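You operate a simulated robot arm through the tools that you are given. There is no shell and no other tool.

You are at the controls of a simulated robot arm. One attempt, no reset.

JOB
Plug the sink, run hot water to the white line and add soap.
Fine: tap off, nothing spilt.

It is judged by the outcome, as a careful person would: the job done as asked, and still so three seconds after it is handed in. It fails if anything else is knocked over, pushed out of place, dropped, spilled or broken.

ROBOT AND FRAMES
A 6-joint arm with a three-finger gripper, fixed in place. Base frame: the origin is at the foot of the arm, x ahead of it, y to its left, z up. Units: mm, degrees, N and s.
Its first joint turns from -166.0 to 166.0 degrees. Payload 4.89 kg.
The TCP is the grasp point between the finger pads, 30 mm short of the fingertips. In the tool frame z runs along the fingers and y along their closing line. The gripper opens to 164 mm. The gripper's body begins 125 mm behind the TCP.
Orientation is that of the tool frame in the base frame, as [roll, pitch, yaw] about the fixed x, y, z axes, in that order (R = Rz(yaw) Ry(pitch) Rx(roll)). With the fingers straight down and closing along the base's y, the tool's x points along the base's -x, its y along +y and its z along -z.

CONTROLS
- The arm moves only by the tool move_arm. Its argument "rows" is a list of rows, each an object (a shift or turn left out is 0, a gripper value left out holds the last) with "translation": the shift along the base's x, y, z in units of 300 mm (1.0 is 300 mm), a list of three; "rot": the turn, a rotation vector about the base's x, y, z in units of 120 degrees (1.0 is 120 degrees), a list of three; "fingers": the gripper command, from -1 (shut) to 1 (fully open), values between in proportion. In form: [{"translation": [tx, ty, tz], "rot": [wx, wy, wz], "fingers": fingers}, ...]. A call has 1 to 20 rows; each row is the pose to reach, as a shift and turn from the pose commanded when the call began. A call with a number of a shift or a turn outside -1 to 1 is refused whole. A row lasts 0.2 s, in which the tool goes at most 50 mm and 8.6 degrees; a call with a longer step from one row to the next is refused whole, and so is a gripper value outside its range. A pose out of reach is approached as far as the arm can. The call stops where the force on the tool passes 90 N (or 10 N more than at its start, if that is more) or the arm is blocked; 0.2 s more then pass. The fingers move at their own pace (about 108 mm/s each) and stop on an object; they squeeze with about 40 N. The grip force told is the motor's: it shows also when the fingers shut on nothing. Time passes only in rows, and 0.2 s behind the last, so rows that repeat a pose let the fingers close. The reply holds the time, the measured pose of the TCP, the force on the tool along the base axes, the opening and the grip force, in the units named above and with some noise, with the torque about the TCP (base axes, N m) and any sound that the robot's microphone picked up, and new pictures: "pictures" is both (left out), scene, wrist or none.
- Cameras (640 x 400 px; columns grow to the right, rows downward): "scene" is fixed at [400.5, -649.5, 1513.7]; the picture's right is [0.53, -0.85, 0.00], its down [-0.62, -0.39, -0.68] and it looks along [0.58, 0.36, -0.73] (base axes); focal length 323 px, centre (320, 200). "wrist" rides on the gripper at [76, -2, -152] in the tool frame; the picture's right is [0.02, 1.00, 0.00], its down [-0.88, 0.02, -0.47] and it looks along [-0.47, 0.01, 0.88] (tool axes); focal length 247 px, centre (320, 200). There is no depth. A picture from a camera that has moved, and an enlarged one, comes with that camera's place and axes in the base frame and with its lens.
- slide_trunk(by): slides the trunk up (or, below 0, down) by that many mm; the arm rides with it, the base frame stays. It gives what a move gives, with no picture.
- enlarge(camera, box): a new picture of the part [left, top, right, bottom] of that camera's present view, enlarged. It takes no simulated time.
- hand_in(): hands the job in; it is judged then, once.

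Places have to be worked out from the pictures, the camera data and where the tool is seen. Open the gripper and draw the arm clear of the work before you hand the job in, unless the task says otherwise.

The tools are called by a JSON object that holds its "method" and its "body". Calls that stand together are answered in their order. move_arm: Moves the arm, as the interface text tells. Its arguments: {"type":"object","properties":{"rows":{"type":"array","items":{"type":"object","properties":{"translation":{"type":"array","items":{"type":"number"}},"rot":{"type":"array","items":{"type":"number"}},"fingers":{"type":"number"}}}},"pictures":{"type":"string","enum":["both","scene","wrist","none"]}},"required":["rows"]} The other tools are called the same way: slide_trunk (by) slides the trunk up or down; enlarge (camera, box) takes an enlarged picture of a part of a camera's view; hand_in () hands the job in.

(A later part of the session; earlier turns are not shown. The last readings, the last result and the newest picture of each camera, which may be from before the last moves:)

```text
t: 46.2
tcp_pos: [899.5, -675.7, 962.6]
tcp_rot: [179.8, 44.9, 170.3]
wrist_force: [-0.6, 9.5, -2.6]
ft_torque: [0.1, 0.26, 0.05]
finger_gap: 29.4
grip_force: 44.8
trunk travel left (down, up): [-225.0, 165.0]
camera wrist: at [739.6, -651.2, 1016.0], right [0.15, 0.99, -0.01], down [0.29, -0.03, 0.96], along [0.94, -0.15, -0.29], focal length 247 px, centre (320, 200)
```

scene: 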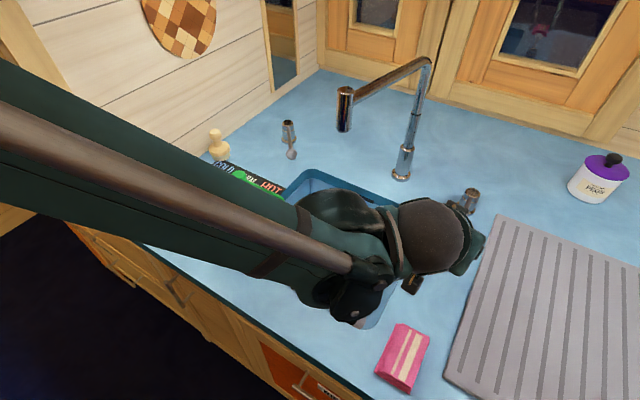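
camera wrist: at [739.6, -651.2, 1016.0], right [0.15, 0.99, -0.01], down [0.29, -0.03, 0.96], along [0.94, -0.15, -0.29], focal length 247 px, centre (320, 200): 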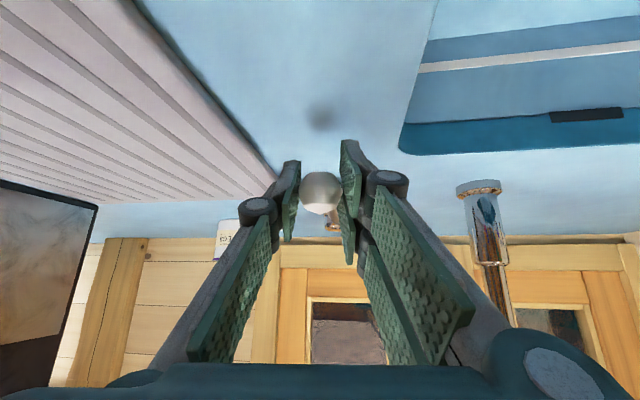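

The ball is held (gap 29.4 mm). I lift slowly 10 mm to test whether the lever pivots upward.

{"method": "move_arm", "body": {"rows": [{"translation": [0, 0, 0.012]}, {"translation": [0.001, 0, 0.024]}, {"translation": [0.001, 0, 0.036]}, {"translation": [0.001, 0, 0.036]}], "pictures": "both"}}

{"method": "enlarge", "body": {"camera": "scene", "box": [320, 70, 480, 260]}}

```text
t: 47.2
tcp_pos: [899.4, -674.7, 974.6]
tcp_rot: [179.9, 44.9, 170.4]
wrist_force: [10.3, 14.2, -8.6]
ft_torque: [0.16, 0.92, -0.02]
finger_gap: 29.4
grip_force: 45.0
trunk travel left (down, up): [-225.0, 165.0]
camera wrist: at [740.7, -651.2, 1026.8], right [0.15, 0.99, -0.01], down [0.29, -0.03, 0.96], along [0.94, -0.15, -0.29], focal length 247 px, centre (320, 200)
```

scene: 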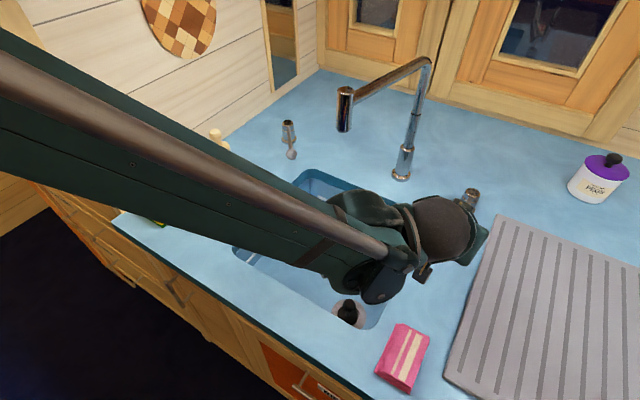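
wrist: 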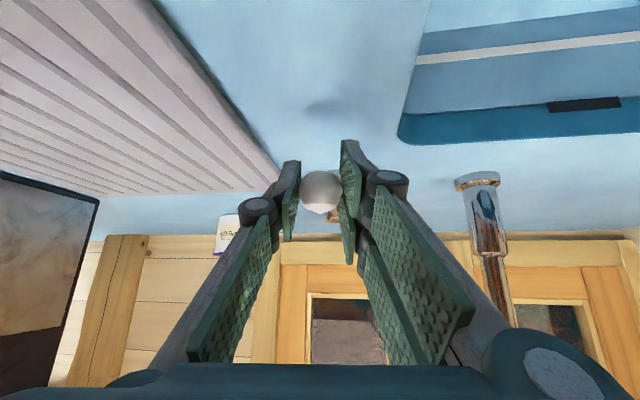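

```text
2.11 times, centred on (400, 165) of scene
camera zoom: at [400.5, -649.5, 1513.7], right [0.53, -0.85, 0.0], down [-0.62, -0.39, -0.68], along [0.58, 0.36, -0.73], focal length 679 px, centre (152, 274)
```

zoom: 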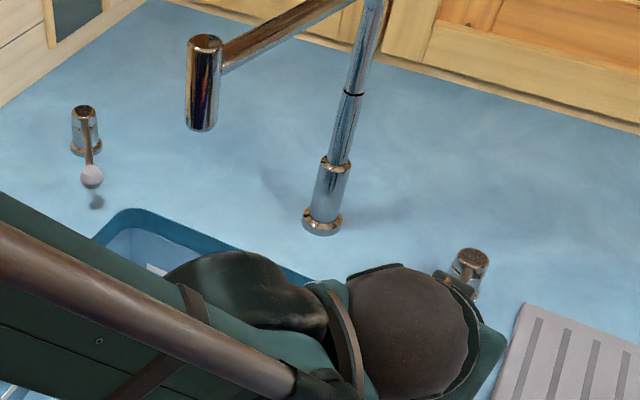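

The ball rises with the gripper at low force (z +12 mm, −9 N), so it is a lift lever. I keep lifting along its arc in small steps, looking for water and sound.

{"method": "move_arm", "body": {"rows": [{"translation": [0.003, 0.004, 0.015]}, {"translation": [0.006, 0.004, 0.03]}, {"translation": [0.01, 0.004, 0.045]}, {"translation": [0.01, 0.004, 0.045]}], "pictures": "both"}}

{"method": "enlarge", "body": {"camera": "scene", "box": [300, 70, 480, 260]}}

```text
t: 48.2
tcp_pos: [900.9, -676.0, 986.4]
tcp_rot: [179.9, 44.9, 170.2]
wrist_force: [3.2, -3.9, -10.5]
ft_torque: [0.13, 1.19, -0.11]
finger_gap: 29.7
grip_force: 45.0
trunk travel left (down, up): [-225.0, 165.0]
camera wrist: at [742.3, -650.7, 1039.8], right [0.15, 0.99, -0.01], down [0.29, -0.03, 0.96], along [0.94, -0.15, -0.29], focal length 247 px, centre (320, 200)
```

scene: 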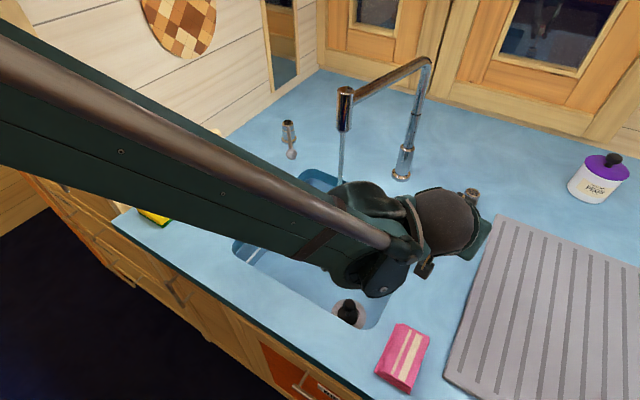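
wrist: 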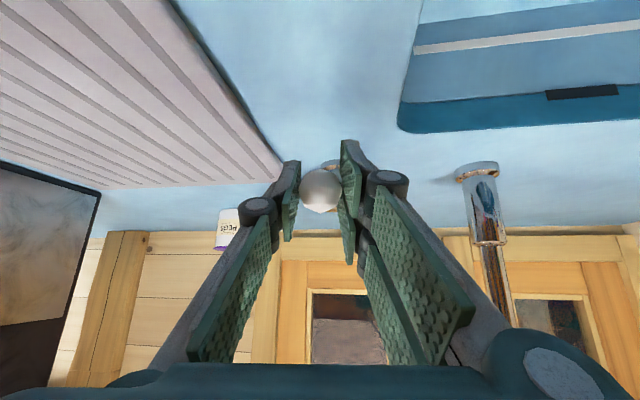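

```text
2.11 times, centred on (390, 165) of scene
camera zoom: at [400.5, -649.5, 1513.7], right [0.53, -0.85, 0.0], down [-0.62, -0.39, -0.68], along [0.58, 0.36, -0.73], focal length 679 px, centre (173, 274)
```

zoom: 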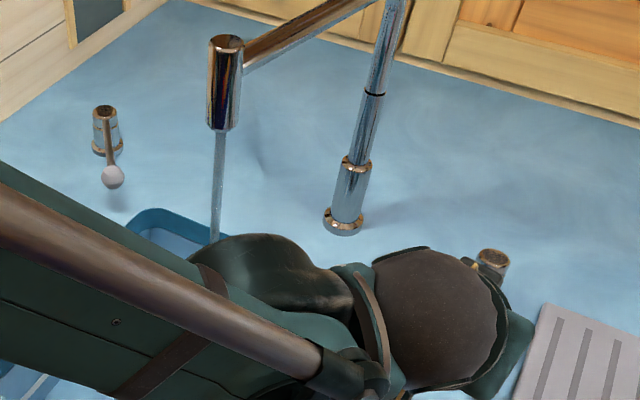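

Water is running in a thin stream straight into the sink. I hold the lever here for a few seconds to measure the fill rate.

{"method": "move_arm", "body": {"rows": [{}, {}, {}, {}, {}, {}, {}, {}, {}, {}, {}, {}, {}, {}, {}, {}, {}, {}, {}, {}], "pictures": "both"}}

{"method": "enlarge", "body": {"camera": "wrist", "box": [380, 0, 640, 160]}}

{"method": "enlarge", "body": {"camera": "scene", "box": [220, 220, 420, 340]}}

```text
t: 52.4
tcp_pos: [901.4, -675.0, 987.9]
tcp_rot: [179.8, 44.9, 170.2]
wrist_force: [0.8, -29.9, 0.2]
ft_torque: [-0.09, -0.18, -0.02]
finger_gap: 29.2
grip_force: 45.5
trunk travel left (down, up): [-225.0, 165.0]
camera wrist: at [742.1, -650.8, 1039.7], right [0.15, 0.99, -0.01], down [0.29, -0.03, 0.96], along [0.94, -0.15, -0.29], focal length 247 px, centre (320, 200)
```

scene: 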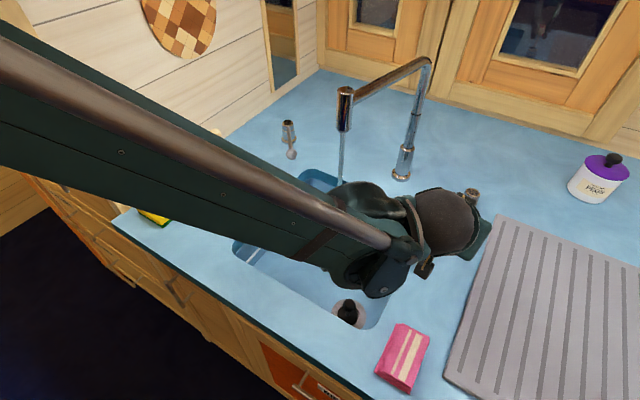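
wrist: 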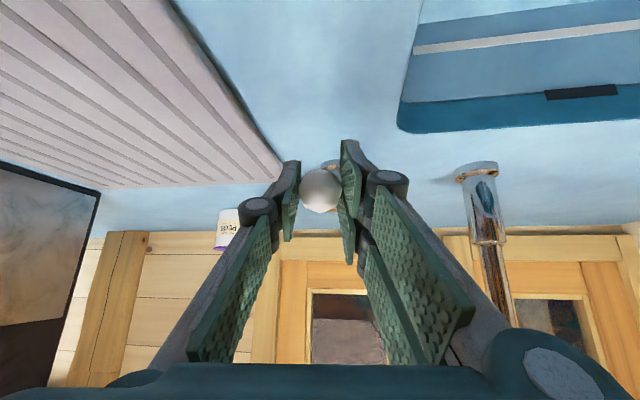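

```text
2.46 times, centred on (510, 80) of wrist
camera zoom: at [742.1, -650.8, 1039.7], right [0.15, 0.99, -0.01], down [0.29, -0.03, 0.96], along [0.94, -0.15, -0.29], focal length 608 px, centre (-148, 495)
```

zoom: 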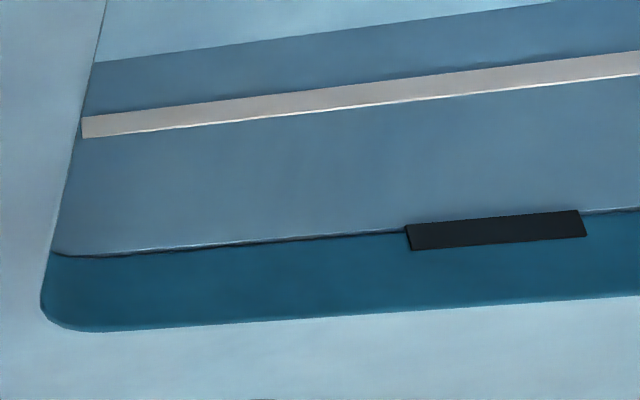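

```text
3.20 times, centred on (320, 280) of scene
camera zoom: at [400.5, -649.5, 1513.7], right [0.53, -0.85, 0.0], down [-0.62, -0.39, -0.68], along [0.58, 0.36, -0.73], focal length 1033 px, centre (320, -56)
```

zoom: 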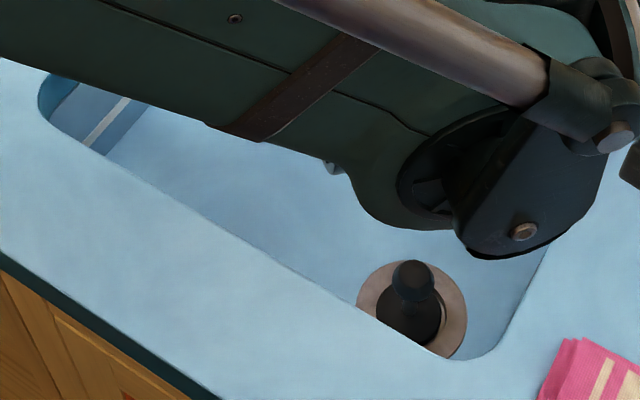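

The stream is steady but no level change is visible yet at this small opening, and the y force crept to −30 N, so I shift −1.3 mm in y. I also lift the lever further to get more flow.

{"method": "move_arm", "body": {"rows": [{"translation": [0.003, -0.004, 0.015]}, {"translation": [0.007, -0.005, 0.03]}, {"translation": [0.012, -0.005, 0.045]}, {"translation": [0.018, -0.005, 0.06]}, {"translation": [0.021, -0.005, 0.07]}, {"translation": [0.021, -0.005, 0.07]}], "pictures": "both"}}

{"method": "enlarge", "body": {"camera": "scene", "box": [300, 70, 480, 260]}}

{"method": "enlarge", "body": {"camera": "wrist", "box": [380, 0, 640, 160]}}

```text
t: 53.8
tcp_pos: [908.7, -674.7, 1008.4]
tcp_rot: [179.9, 44.9, 170.2]
wrist_force: [-9.0, 0.4, -6.6]
ft_torque: [0.16, 1.31, -0.09]
finger_gap: 29.4
grip_force: 44.9
trunk travel left (down, up): [-225.0, 165.0]
camera wrist: at [749.0, -651.1, 1061.8], right [0.15, 0.99, -0.01], down [0.29, -0.03, 0.96], along [0.94, -0.15, -0.29], focal length 247 px, centre (320, 200)
```

scene: 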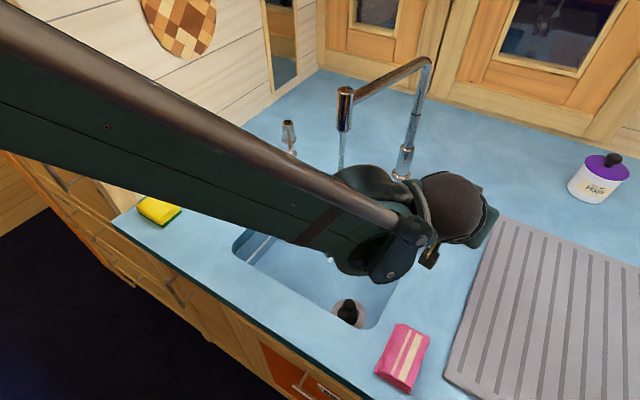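
wrist: 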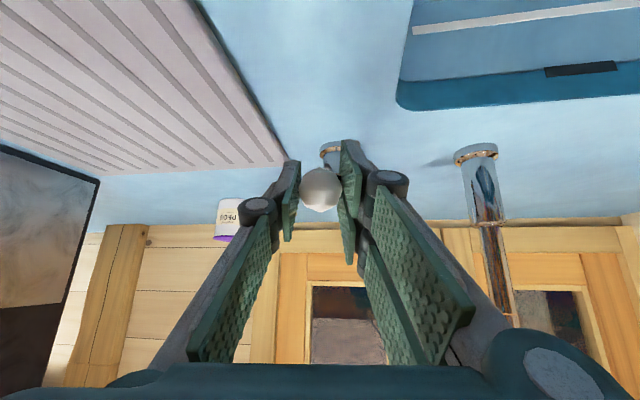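

```text
2.11 times, centred on (390, 165) of scene
camera zoom: at [400.5, -649.5, 1513.7], right [0.53, -0.85, 0.0], down [-0.62, -0.39, -0.68], along [0.58, 0.36, -0.73], focal length 679 px, centre (173, 274)
```

zoom: 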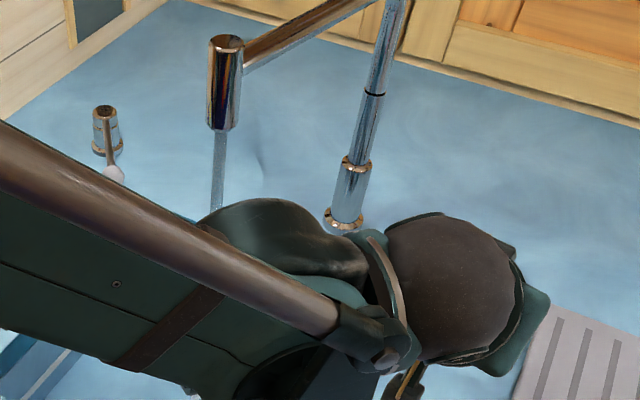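

```text
2.46 times, centred on (510, 80) of wrist
camera zoom: at [749.0, -651.1, 1061.8], right [0.15, 0.99, -0.01], down [0.29, -0.03, 0.96], along [0.94, -0.15, -0.29], focal length 608 px, centre (-148, 495)
```

zoom: 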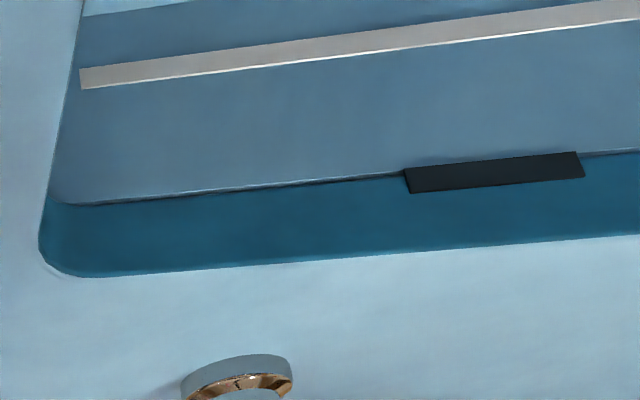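

The stream is thicker and lands in the middle of the sink. I wait 3 s to gauge the fill rate.

{"method": "move_arm", "body": {"rows": [{}, {}, {}, {}, {}, {}, {}, {}, {}, {}, {}, {}, {}, {}, {}], "pictures": "scene"}}

{"method": "enlarge", "body": {"camera": "wrist", "box": [380, 0, 640, 160]}}

{"method": "enlarge", "body": {"camera": "scene", "box": [220, 220, 420, 340]}}

```text
t: 57.0
tcp_pos: [907.9, -675.2, 1009.0]
tcp_rot: [179.8, 44.8, 170.2]
wrist_force: [3.4, 9.0, 0.5]
ft_torque: [-0.01, -0.39, -0.04]
finger_gap: 29.4
grip_force: 45.3
trunk travel left (down, up): [-225.0, 165.0]
```

scene: 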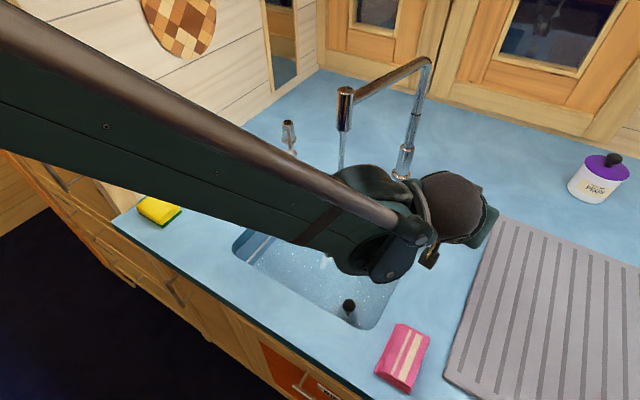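

```text
2.46 times, centred on (510, 80) of wrist
camera zoom: at [749.1, -651.0, 1062.0], right [0.15, 0.99, -0.01], down [0.29, -0.03, 0.96], along [0.94, -0.15, -0.29], focal length 608 px, centre (-148, 495)
```

zoom: 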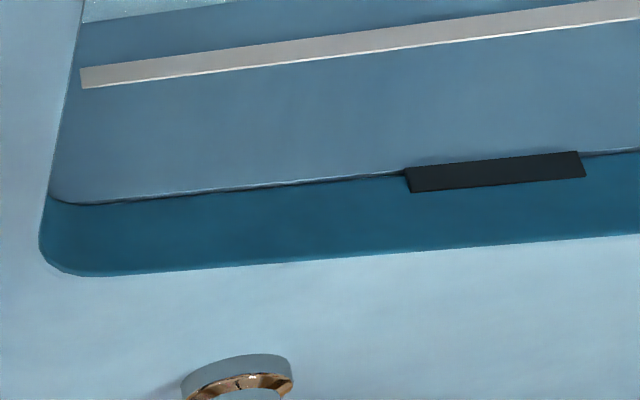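

```text
3.20 times, centred on (320, 280) of scene
camera zoom: at [400.5, -649.5, 1513.7], right [0.53, -0.85, 0.0], down [-0.62, -0.39, -0.68], along [0.58, 0.36, -0.73], focal length 1033 px, centre (320, -56)
```

zoom: 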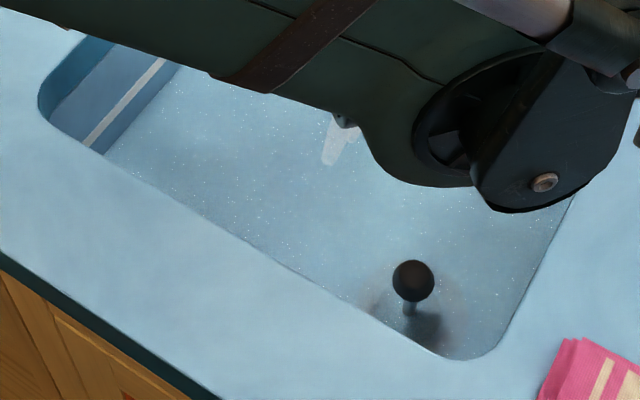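

The plug holds: water now covers the floor, and the level by the back wall is about 767, up roughly 1 mm/s. The white line band is at z≈794–806, so about 30 s more at this rate. I keep holding and watching.

{"method": "move_arm", "body": {"rows": [{}, {}, {}, {}, {}, {}, {}, {}, {}, {}, {}, {}, {}, {}, {}, {}, {}, {}, {}, {}], "pictures": "none"}}

{"method": "enlarge", "body": {"camera": "wrist", "box": [380, 0, 640, 160]}}

{"method": "enlarge", "body": {"camera": "scene", "box": [220, 220, 420, 340]}}

```text
t: 61.2
tcp_pos: [908.7, -673.4, 1010.0]
tcp_rot: [179.9, 44.9, 170.2]
wrist_force: [0.9, 10.7, -2.5]
ft_torque: [0.07, 0.16, 0.01]
finger_gap: 29.6
grip_force: 45.0
trunk travel left (down, up): [-225.0, 165.0]
```

```text
2.46 times, centred on (510, 80) of wrist
camera zoom: at [749.1, -651.0, 1062.0], right [0.15, 0.99, -0.01], down [0.29, -0.03, 0.96], along [0.94, -0.15, -0.29], focal length 608 px, centre (-148, 495)
```

zoom: 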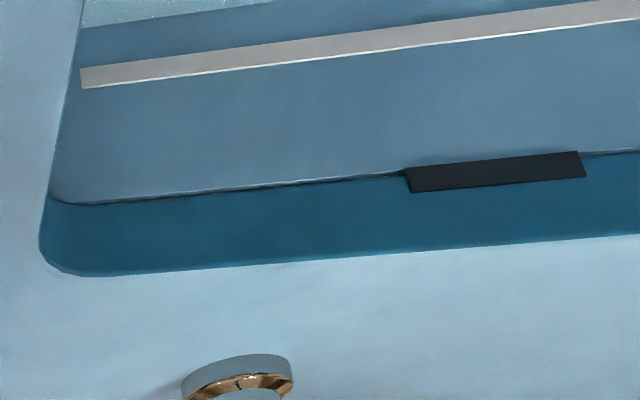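

```text
3.20 times, centred on (320, 280) of scene
camera zoom: at [400.5, -649.5, 1513.7], right [0.53, -0.85, 0.0], down [-0.62, -0.39, -0.68], along [0.58, 0.36, -0.73], focal length 1033 px, centre (320, -56)
```

zoom: 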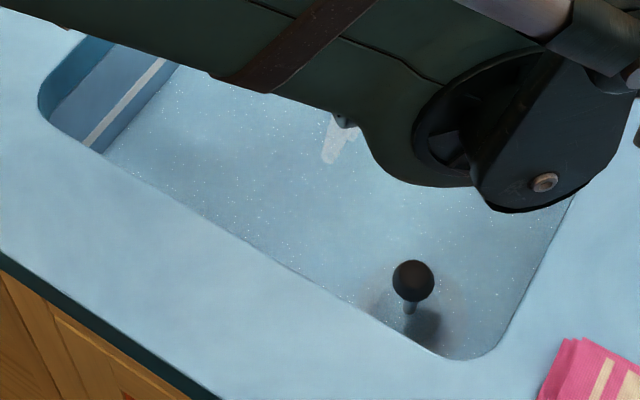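

The level edge moved about 6 px (≈3.5 mm) in 4 s, steady and with no leak visible. I continue waiting.

{"method": "move_arm", "body": {"rows": [{}, {}, {}, {}, {}, {}, {}, {}, {}, {}, {}, {}, {}, {}, {}, {}, {}, {}, {}, {}], "pictures": "none"}}

{"method": "move_arm", "body": {"rows": [{}, {}, {}, {}, {}, {}, {}, {}, {}, {}, {}, {}, {}, {}, {}, {}, {}, {}, {}, {}], "pictures": "none"}}

{"method": "enlarge", "body": {"camera": "wrist", "box": [380, 0, 640, 160]}}

{"method": "enlarge", "body": {"camera": "scene", "box": [220, 220, 420, 340]}}

```text
t: 65.4
tcp_pos: [908.8, -674.9, 1009.5]
tcp_rot: [179.9, 44.9, 170.2]
wrist_force: [1.1, 11.2, -1.7]
ft_torque: [0.06, 0.05, 0.05]
finger_gap: 29.6
grip_force: 45.0
trunk travel left (down, up): [-225.0, 165.0]
```

```text
t: 69.6
tcp_pos: [907.8, -675.5, 1009.3]
tcp_rot: [180.0, 44.9, 170.2]
wrist_force: [0.6, 10.7, -1.9]
ft_torque: [0.07, 0.0, 0.01]
finger_gap: 29.6
grip_force: 45.3
trunk travel left (down, up): [-225.0, 165.0]
```

```text
2.46 times, centred on (510, 80) of wrist
camera zoom: at [749.1, -651.0, 1062.0], right [0.15, 0.99, -0.01], down [0.29, -0.03, 0.96], along [0.94, -0.15, -0.29], focal length 608 px, centre (-148, 495)
```

zoom: 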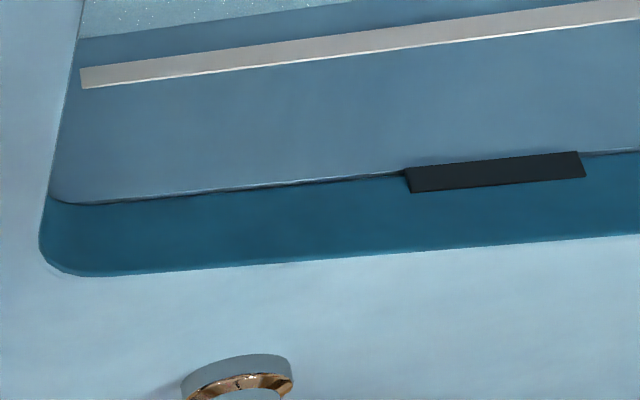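

```text
3.20 times, centred on (320, 280) of scene
camera zoom: at [400.5, -649.5, 1513.7], right [0.53, -0.85, 0.0], down [-0.62, -0.39, -0.68], along [0.58, 0.36, -0.73], focal length 1033 px, centre (320, -56)
```

zoom: 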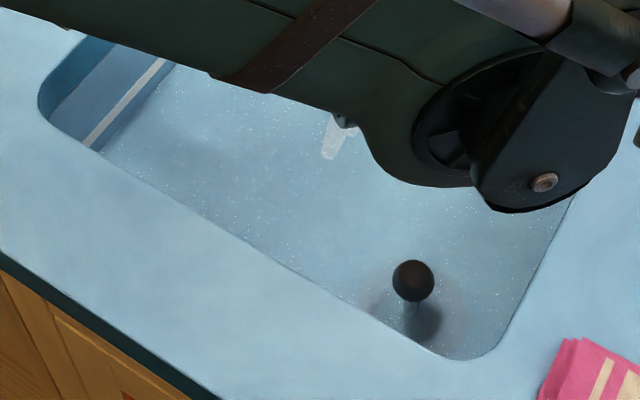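

Rising steadily at about 1 px/s with roughly 40 px to go. I open the lever a bit more to speed it up and keep watching.

{"method": "move_arm", "body": {"rows": [{"translation": [0.005, 0.001, 0.015]}, {"translation": [0.011, 0.001, 0.03]}, {"translation": [0.019, 0.001, 0.05]}, {"translation": [0.019, 0.001, 0.05]}, {"translation": [0.019, 0.001, 0.05]}, {"translation": [0.019, 0.001, 0.05]}, {"translation": [0.019, 0.001, 0.05]}, {"translation": [0.019, 0.001, 0.05]}, {"translation": [0.019, 0.001, 0.05]}, {"translation": [0.019, 0.001, 0.05]}, {"translation": [0.019, 0.001, 0.05]}, {"translation": [0.019, 0.001, 0.05]}, {"translation": [0.019, 0.001, 0.05]}, {"translation": [0.019, 0.001, 0.05]}, {"translation": [0.019, 0.001, 0.05]}], "pictures": "both"}}

{"method": "enlarge", "body": {"camera": "wrist", "box": [380, 0, 640, 160]}}

{"method": "enlarge", "body": {"camera": "scene", "box": [220, 220, 420, 340]}}

```text
t: 72.8
tcp_pos: [915.4, -675.3, 1023.6]
tcp_rot: [-180.0, 45.0, 170.3]
wrist_force: [8.5, 24.7, -2.7]
ft_torque: [0.06, -0.41, -0.01]
finger_gap: 29.3
grip_force: 45.8
trunk travel left (down, up): [-225.0, 165.0]
camera wrist: at [755.5, -651.1, 1076.4], right [0.15, 0.99, -0.01], down [0.29, -0.03, 0.96], along [0.94, -0.15, -0.29], focal length 247 px, centre (320, 200)
```

scene: 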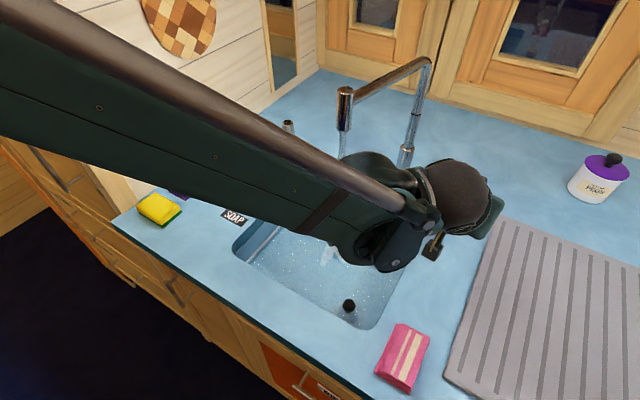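
wrist: 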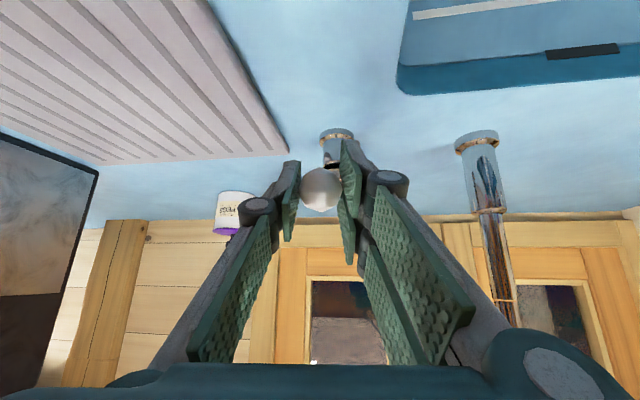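

```text
2.46 times, centred on (510, 80) of wrist
camera zoom: at [755.5, -651.1, 1076.4], right [0.15, 0.99, -0.01], down [0.29, -0.03, 0.96], along [0.94, -0.15, -0.29], focal length 608 px, centre (-148, 495)
```

zoom: 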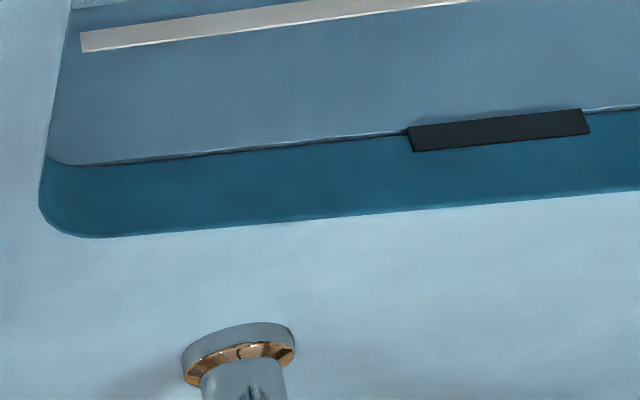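

```text
3.20 times, centred on (320, 280) of scene
camera zoom: at [400.5, -649.5, 1513.7], right [0.53, -0.85, 0.0], down [-0.62, -0.39, -0.68], along [0.58, 0.36, -0.73], focal length 1033 px, centre (320, -56)
```

zoom: 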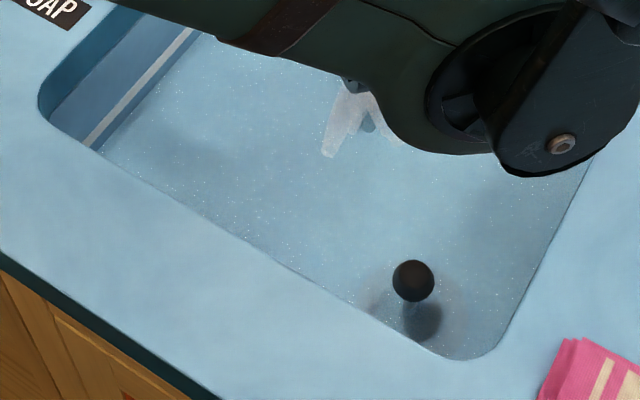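

The flow has roughly doubled to about 2 px/s. The water edge is some 24 px below the line's lower edge, so I wait 4 s more and relieve y slightly.

{"method": "move_arm", "body": {"rows": [{"translation": [0, 0.002, 0]}, {"translation": [0, 0.002, 0]}, {"translation": [0, 0.002, 0]}, {"translation": [0, 0.002, 0]}, {"translation": [0, 0.002, 0]}, {"translation": [0, 0.002, 0]}, {"translation": [0, 0.002, 0]}, {"translation": [0, 0.002, 0]}, {"translation": [0, 0.002, 0]}, {"translation": [0, 0.002, 0]}, {"translation": [0, 0.002, 0]}, {"translation": [0, 0.002, 0]}, {"translation": [0, 0.002, 0]}, {"translation": [0, 0.002, 0]}, {"translation": [0, 0.002, 0]}, {"translation": [0, 0.002, 0]}, {"translation": [0, 0.002, 0]}, {"translation": [0, 0.002, 0]}, {"translation": [0, 0.002, 0]}, {"translation": [0, 0.002, 0]}], "pictures": "none"}}

{"method": "enlarge", "body": {"camera": "wrist", "box": [380, 0, 540, 80]}}

{"method": "enlarge", "body": {"camera": "scene", "box": [220, 220, 340, 290]}}

```text
t: 77.0
tcp_pos: [913.8, -674.9, 1023.4]
tcp_rot: [180.0, 44.9, 170.2]
wrist_force: [3.2, 8.9, -5.8]
ft_torque: [0.1, 0.52, 0.0]
finger_gap: 29.6
grip_force: 45.1
trunk travel left (down, up): [-225.0, 165.0]
```

```text
4.00 times, centred on (460, 40) of wrist
camera zoom: at [755.1, -651.0, 1075.8], right [0.15, 0.99, -0.01], down [0.29, -0.03, 0.96], along [0.94, -0.15, -0.29], focal length 988 px, centre (-240, 840)
```

zoom: 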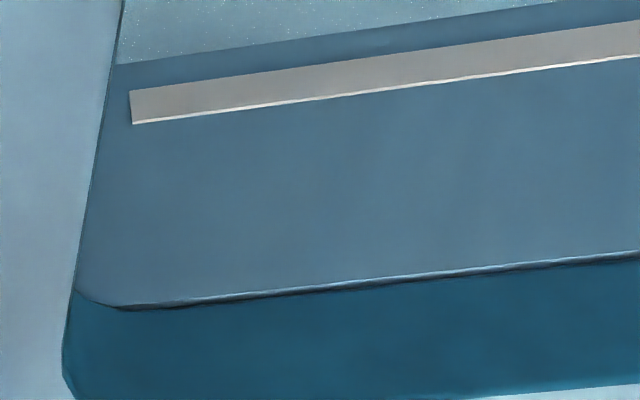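

```text
5.33 times, centred on (280, 255) of scene
camera zoom: at [400.5, -649.5, 1513.7], right [0.53, -0.85, 0.0], down [-0.62, -0.39, -0.68], along [0.58, 0.36, -0.73], focal length 1721 px, centre (533, -93)
```

zoom: 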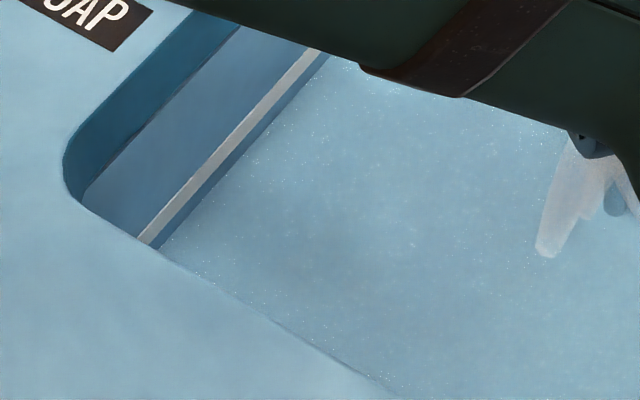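

The gap to the line's lower edge is about 10 mm, rising at ~0.9 mm/s. I wait about 8 s more and then re-check.

{"method": "move_arm", "body": {"rows": [{}, {}, {}, {}, {}, {}, {}, {}, {}, {}, {}, {}, {}, {}, {}, {}, {}, {}, {}, {}], "pictures": "none"}}

{"method": "move_arm", "body": {"rows": [{}, {}, {}, {}, {}, {}, {}, {}, {}, {}, {}, {}, {}, {}, {}], "pictures": "none"}}

{"method": "enlarge", "body": {"camera": "wrist", "box": [380, 0, 540, 80]}}

{"method": "enlarge", "body": {"camera": "scene", "box": [220, 220, 340, 290]}}

```text
t: 81.2
tcp_pos: [913.9, -675.1, 1023.1]
tcp_rot: [179.9, 44.9, 170.2]
wrist_force: [3.7, 7.7, -3.9]
ft_torque: [0.07, 0.01, -0.01]
finger_gap: 29.3
grip_force: 45.1
trunk travel left (down, up): [-225.0, 165.0]
```

```text
t: 84.4
tcp_pos: [913.8, -674.7, 1022.9]
tcp_rot: [179.9, 45.0, 170.2]
wrist_force: [4.1, 6.9, -2.7]
ft_torque: [0.03, 0.05, -0.02]
finger_gap: 29.5
grip_force: 44.7
trunk travel left (down, up): [-225.0, 165.0]
```

```text
4.00 times, centred on (460, 40) of wrist
camera zoom: at [755.0, -650.9, 1076.0], right [0.15, 0.99, -0.01], down [0.29, -0.03, 0.96], along [0.94, -0.15, -0.29], focal length 988 px, centre (-240, 840)
```

zoom: 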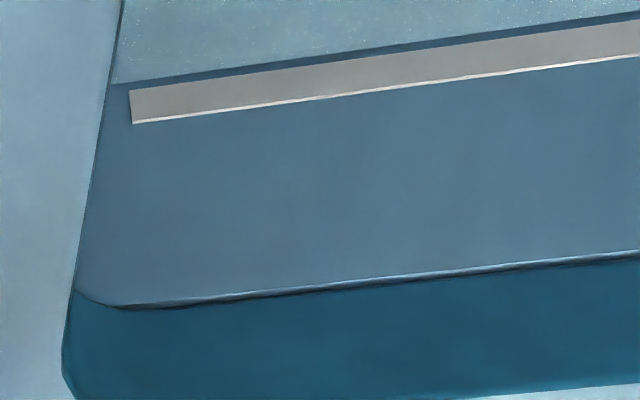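

```text
5.33 times, centred on (280, 255) of scene
camera zoom: at [400.5, -649.5, 1513.7], right [0.53, -0.85, 0.0], down [-0.62, -0.39, -0.68], along [0.58, 0.36, -0.73], focal length 1721 px, centre (533, -93)
```

zoom: 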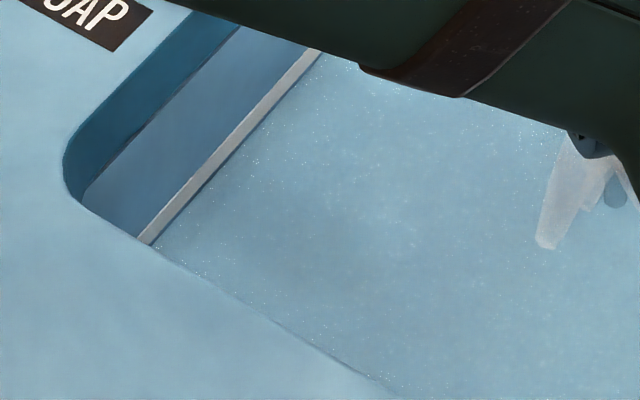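

The surface is ~3 mm below the line's lower edge, at 2.7 px/s. The band centre is about 9 s away. I wait 4 s more.

{"method": "move_arm", "body": {"rows": [{}, {}, {}, {}, {}, {}, {}, {}, {}, {}, {}, {}, {}, {}, {}, {}, {}, {}, {}, {}], "pictures": "none"}}

{"method": "enlarge", "body": {"camera": "wrist", "box": [380, 0, 540, 80]}}

{"method": "enlarge", "body": {"camera": "scene", "box": [220, 220, 340, 290]}}

```text
t: 88.6
tcp_pos: [913.8, -674.0, 1022.9]
tcp_rot: [179.9, 44.9, 170.2]
wrist_force: [3.1, 5.9, -3.0]
ft_torque: [0.05, 0.1, -0.01]
finger_gap: 29.3
grip_force: 45.3
trunk travel left (down, up): [-225.0, 165.0]
```

```text
4.00 times, centred on (460, 40) of wrist
camera zoom: at [755.0, -650.9, 1076.0], right [0.15, 0.99, -0.01], down [0.29, -0.03, 0.96], along [0.94, -0.15, -0.29], focal length 988 px, centre (-240, 840)
```

zoom: 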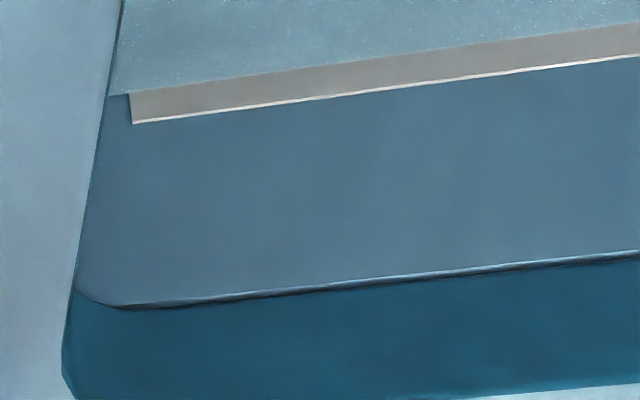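

```text
5.33 times, centred on (280, 255) of scene
camera zoom: at [400.5, -649.5, 1513.7], right [0.53, -0.85, 0.0], down [-0.62, -0.39, -0.68], along [0.58, 0.36, -0.73], focal length 1721 px, centre (533, -93)
```

zoom: 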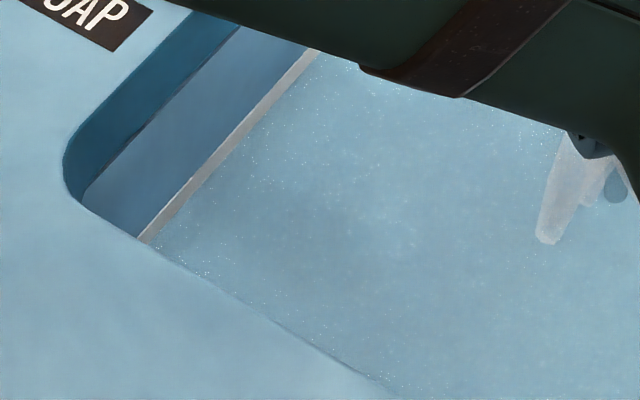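

The level is just into the band's lower edge; the centre is ~5 s away. I wait 3.6 s and then close the lever.

{"method": "move_arm", "body": {"rows": [{}, {}, {}, {}, {}, {}, {}, {}, {}, {}, {}, {}, {}, {}, {}, {}, {}], "pictures": "none"}}

{"method": "move_arm", "body": {"rows": [{"translation": [-0.011, 0, -0.03]}, {"translation": [-0.021, 0, -0.06]}, {"translation": [-0.031, 0, -0.09]}, {"translation": [-0.039, 0, -0.12]}, {"translation": [-0.046, 0, -0.15]}, {"translation": [-0.05, 0, -0.18]}, {"translation": [-0.051, 0, -0.201]}, {"translation": [-0.051, 0, -0.206]}, {"translation": [-0.051, 0, -0.206]}, {"translation": [-0.051, 0, -0.206]}], "pictures": "both"}}

{"method": "enlarge", "body": {"camera": "wrist", "box": [380, 0, 540, 80]}}

{"method": "enlarge", "body": {"camera": "scene", "box": [300, 70, 480, 260]}}

```text
t: 92.2
tcp_pos: [913.7, -673.9, 1024.5]
tcp_rot: [179.9, 45.0, 170.1]
wrist_force: [2.7, 6.0, -1.8]
ft_torque: [0.03, -0.01, 0.0]
finger_gap: 29.4
grip_force: 44.7
trunk travel left (down, up): [-225.0, 165.0]
```

```text
t: 94.4
tcp_pos: [898.4, -674.4, 962.0]
tcp_rot: [179.9, 44.9, 170.2]
wrist_force: [15.9, 6.9, 10.3]
ft_torque: [-0.09, -0.45, -0.01]
finger_gap: 29.5
grip_force: 44.9
trunk travel left (down, up): [-225.0, 165.0]
camera wrist: at [739.1, -651.0, 1014.7], right [0.15, 0.99, -0.01], down [0.29, -0.03, 0.96], along [0.94, -0.15, -0.29], focal length 247 px, centre (320, 200)
```

scene: 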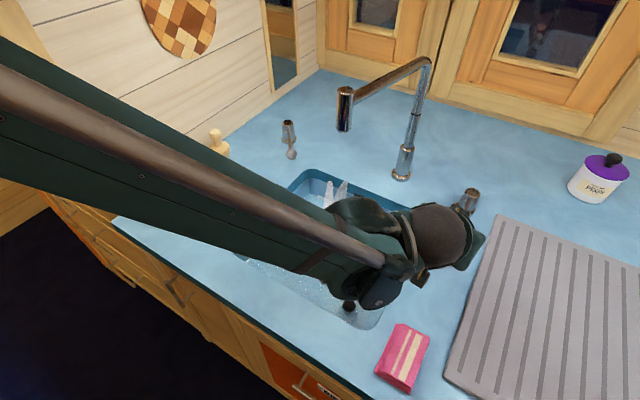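
wrist: 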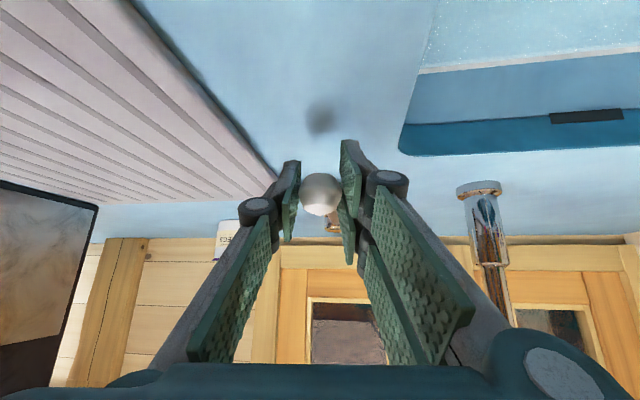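

```text
4.00 times, centred on (460, 40) of wrist
camera zoom: at [739.1, -651.0, 1014.7], right [0.15, 0.99, -0.01], down [0.29, -0.03, 0.96], along [0.94, -0.15, -0.29], focal length 988 px, centre (-240, 840)
```

zoom: 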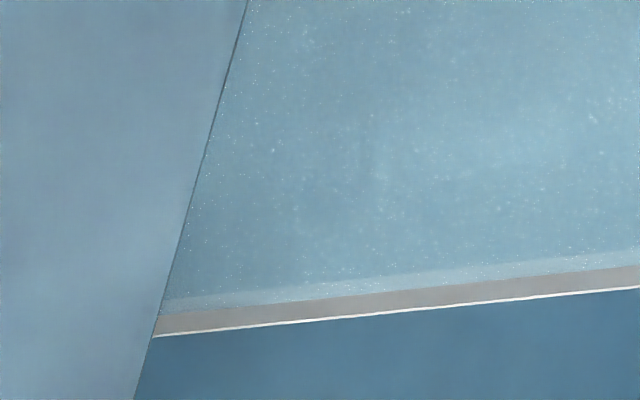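

```text
2.11 times, centred on (390, 165) of scene
camera zoom: at [400.5, -649.5, 1513.7], right [0.53, -0.85, 0.0], down [-0.62, -0.39, -0.68], along [0.58, 0.36, -0.73], focal length 679 px, centre (173, 274)
```

zoom: 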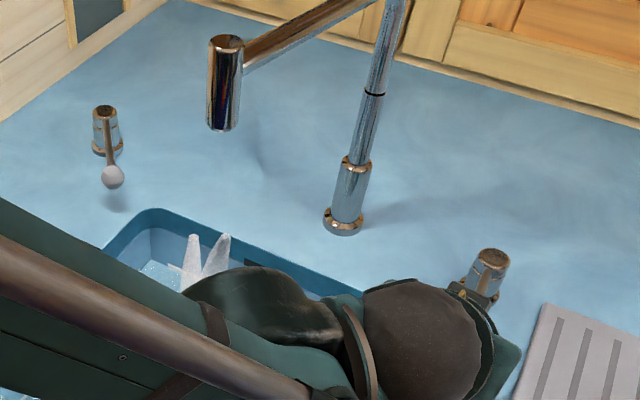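

The stream has stopped, wisps of steam are rising, and the surface sits about mid-band of the white line. I release the ball and retract along the tool axis.

{"method": "move_arm", "body": {"rows": [{"translation": [0.003, 0.001, 0]}, {"translation": [0.003, 0.001, 0], "fingers": -0.25}, {"translation": [0.003, 0.001, 0], "fingers": -0.25}, {"translation": [0.003, 0.001, 0], "fingers": -0.25}, {"translation": [-0.07, 0.014, 0.075], "fingers": -0.25}, {"translation": [-0.15, 0.027, 0.155], "fingers": -0.25}, {"translation": [-0.24, 0.042, 0.245], "fingers": -0.25}, {"translation": [-0.24, 0.042, 0.245], "fingers": -0.25}], "pictures": "both"}}

{"method": "enlarge", "body": {"camera": "wrist", "box": [240, 60, 640, 240]}}

{"method": "enlarge", "body": {"camera": "scene", "box": [300, 70, 480, 260]}}

```text
t: 96.2
tcp_pos: [823.1, -660.8, 1035.1]
tcp_rot: [179.8, 45.0, 170.1]
wrist_force: [-0.1, -0.3, 1.3]
ft_torque: [-0.04, -0.04, 0.01]
finger_gap: 61.5
grip_force: 0.0
trunk travel left (down, up): [-225.0, 165.0]
camera wrist: at [664.2, -637.9, 1088.5], right [0.15, 0.99, -0.01], down [0.29, -0.03, 0.96], along [0.95, -0.15, -0.29], focal length 247 px, centre (320, 200)
```

scene: 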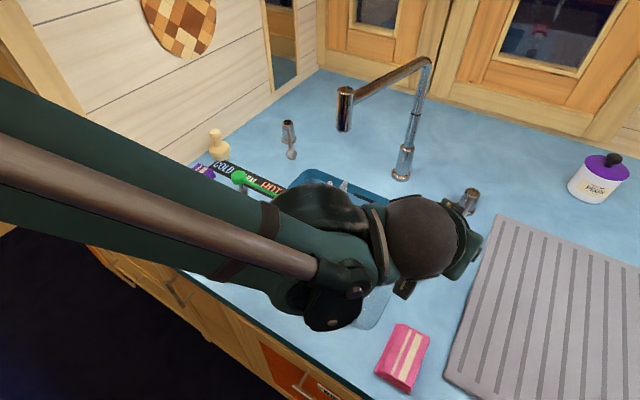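
wrist: 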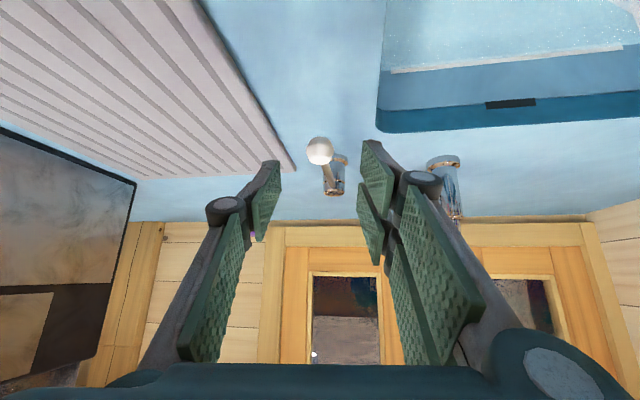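

```text
1.60 times, centred on (440, 150) of wrist
camera zoom: at [664.2, -637.9, 1088.5], right [0.15, 0.99, -0.01], down [0.29, -0.03, 0.96], along [0.95, -0.15, -0.29], focal length 395 px, centre (128, 280)
```

zoom: 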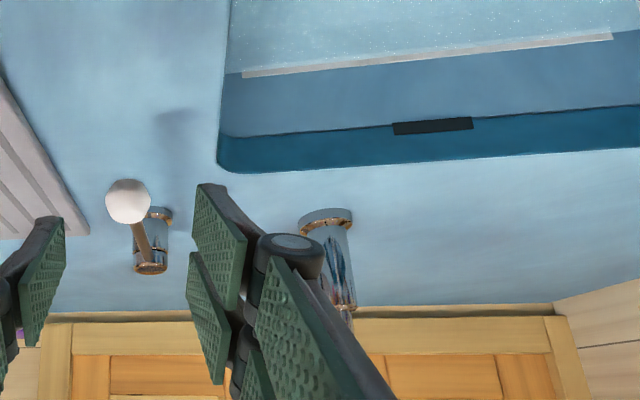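

```text
2.11 times, centred on (390, 165) of scene
camera zoom: at [400.5, -649.5, 1513.7], right [0.53, -0.85, 0.0], down [-0.62, -0.39, -0.68], along [0.58, 0.36, -0.73], focal length 679 px, centre (173, 274)
```

zoom: 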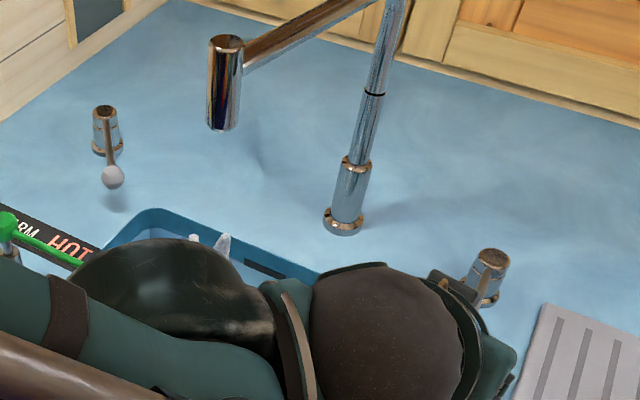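

The white-ball lever is back down and the tap is off. I retract further while bringing the tool back to vertical, then go on to the soap pump.

{"method": "move_arm", "body": {"rows": [{"translation": [-0.096, 0.056, 0.053], "rot": [0.0109, 0.0616, 0]}, {"translation": [-0.192, 0.112, 0.106], "rot": [0.0218, 0.1231, 0]}, {"translation": [-0.288, 0.168, 0.158], "rot": [0.0327, 0.1847, 0]}, {"translation": [-0.384, 0.224, 0.211], "rot": [0.0435, 0.2463, 0]}, {"translation": [-0.48, 0.28, 0.264], "rot": [0.0544, 0.3078, 0]}, {"translation": [-0.577, 0.337, 0.317], "rot": [0.0653, 0.3694, 0]}, {"translation": [-0.577, 0.337, 0.317], "rot": [0.0653, 0.3694, 0]}], "pictures": "both"}}

{"method": "enlarge", "body": {"camera": "scene", "box": [400, 160, 500, 260]}}

```text
t: 97.8
tcp_pos: [653.6, -561.2, 1130.7]
tcp_rot: [179.7, -0.2, 170.1]
wrist_force: [-0.2, -0.1, -0.5]
ft_torque: [-0.05, -0.02, 0.0]
finger_gap: 61.6
grip_force: 0.0
trunk travel left (down, up): [-225.0, 165.0]
camera wrist: at [578.4, -551.4, 1282.3], right [0.15, 0.99, 0.0], down [0.87, -0.13, 0.47], along [0.47, -0.07, -0.88], focal length 247 px, centre (320, 200)
```

scene: 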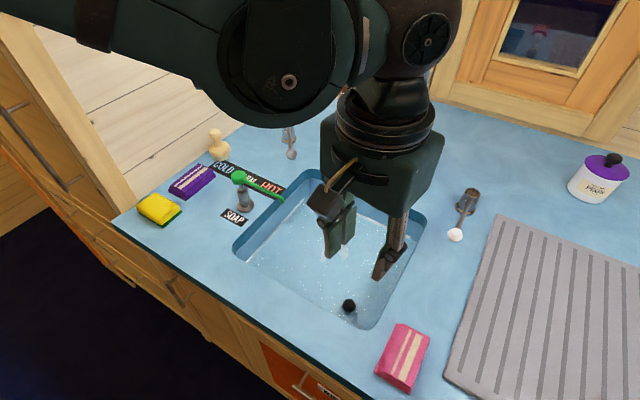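
wrist: 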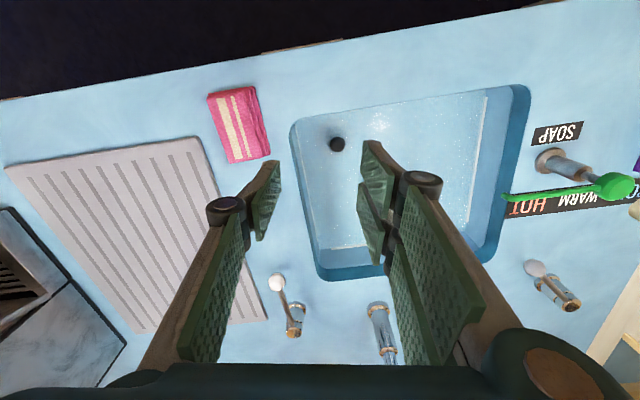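

```text
4.00 times, centred on (450, 210) of scene
camera zoom: at [400.5, -649.5, 1513.7], right [0.53, -0.85, 0.0], down [-0.62, -0.39, -0.68], along [0.58, 0.36, -0.73], focal length 1291 px, centre (-200, 160)
```

zoom: 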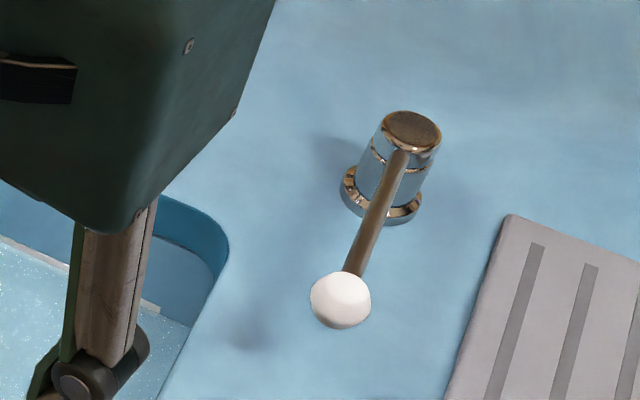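

The flow lever is back exactly at its original position. I move left toward the soap pump, closing the fingers and squaring the yaw.

{"method": "move_arm", "body": {"rows": [{"translation": [0, 0.14, 0], "rot": [0, 0, 0.02], "fingers": -1}, {"translation": [0, 0.29, 0], "rot": [0, 0, 0.04], "fingers": -1}, {"translation": [0, 0.44, 0], "rot": [0, 0, 0.06], "fingers": -1}, {"translation": [0, 0.59, 0], "rot": [0, 0, 0.0825], "fingers": -1}, {"translation": [0, 0.74, 0], "rot": [0, 0, 0.0825], "fingers": -1}, {"translation": [0, 0.88, 0], "rot": [0, 0, 0.0825], "fingers": -1}, {"translation": [0.05, 0.98, 0], "rot": [0, 0, 0.0825], "fingers": -1}, {"translation": [0.05, 0.98, 0], "rot": [0, 0, 0.0825], "fingers": -1}], "pictures": "both"}}

{"method": "enlarge", "body": {"camera": "scene", "box": [230, 160, 430, 340]}}

```text
t: 99.6
tcp_pos: [667.1, -267.1, 1129.8]
tcp_rot: [179.7, -0.1, -179.9]
wrist_force: [-0.6, 0.0, -0.5]
ft_torque: [-0.06, -0.05, 0.02]
finger_gap: 0.1
grip_force: 39.6
trunk travel left (down, up): [-225.0, 165.0]
camera wrist: at [592.7, -270.3, 1281.2], right [-0.02, 1.0, 0.0], down [0.88, 0.02, 0.47], along [0.47, 0.01, -0.88], focal length 247 px, centre (320, 200)
```

scene: 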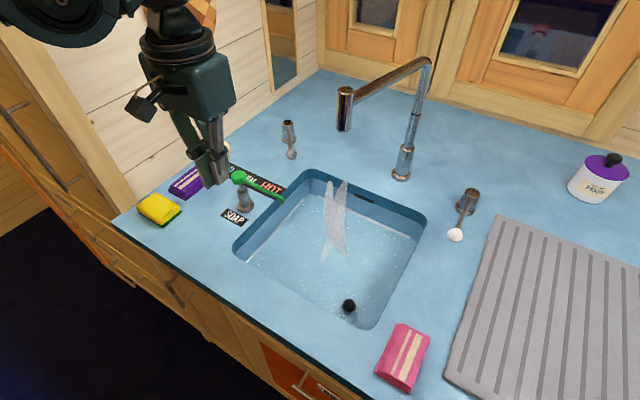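
wrist: 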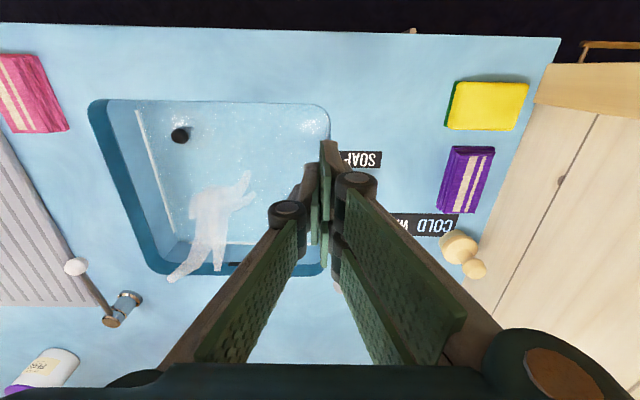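

```text
2.22 times, centred on (330, 250) of scene
camera zoom: at [400.5, -649.5, 1513.7], right [0.53, -0.85, 0.0], down [-0.62, -0.39, -0.68], along [0.58, 0.36, -0.73], focal length 717 px, centre (298, 89)
```

zoom: 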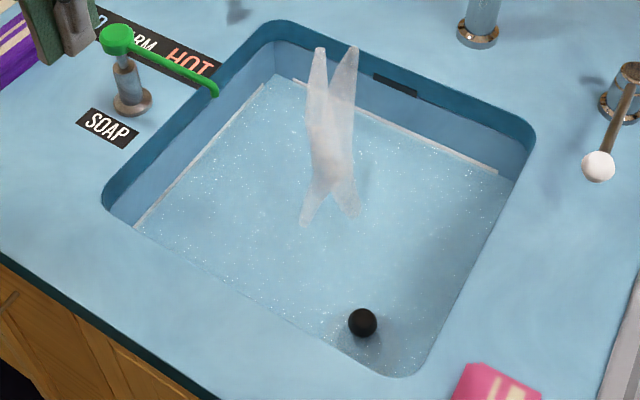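

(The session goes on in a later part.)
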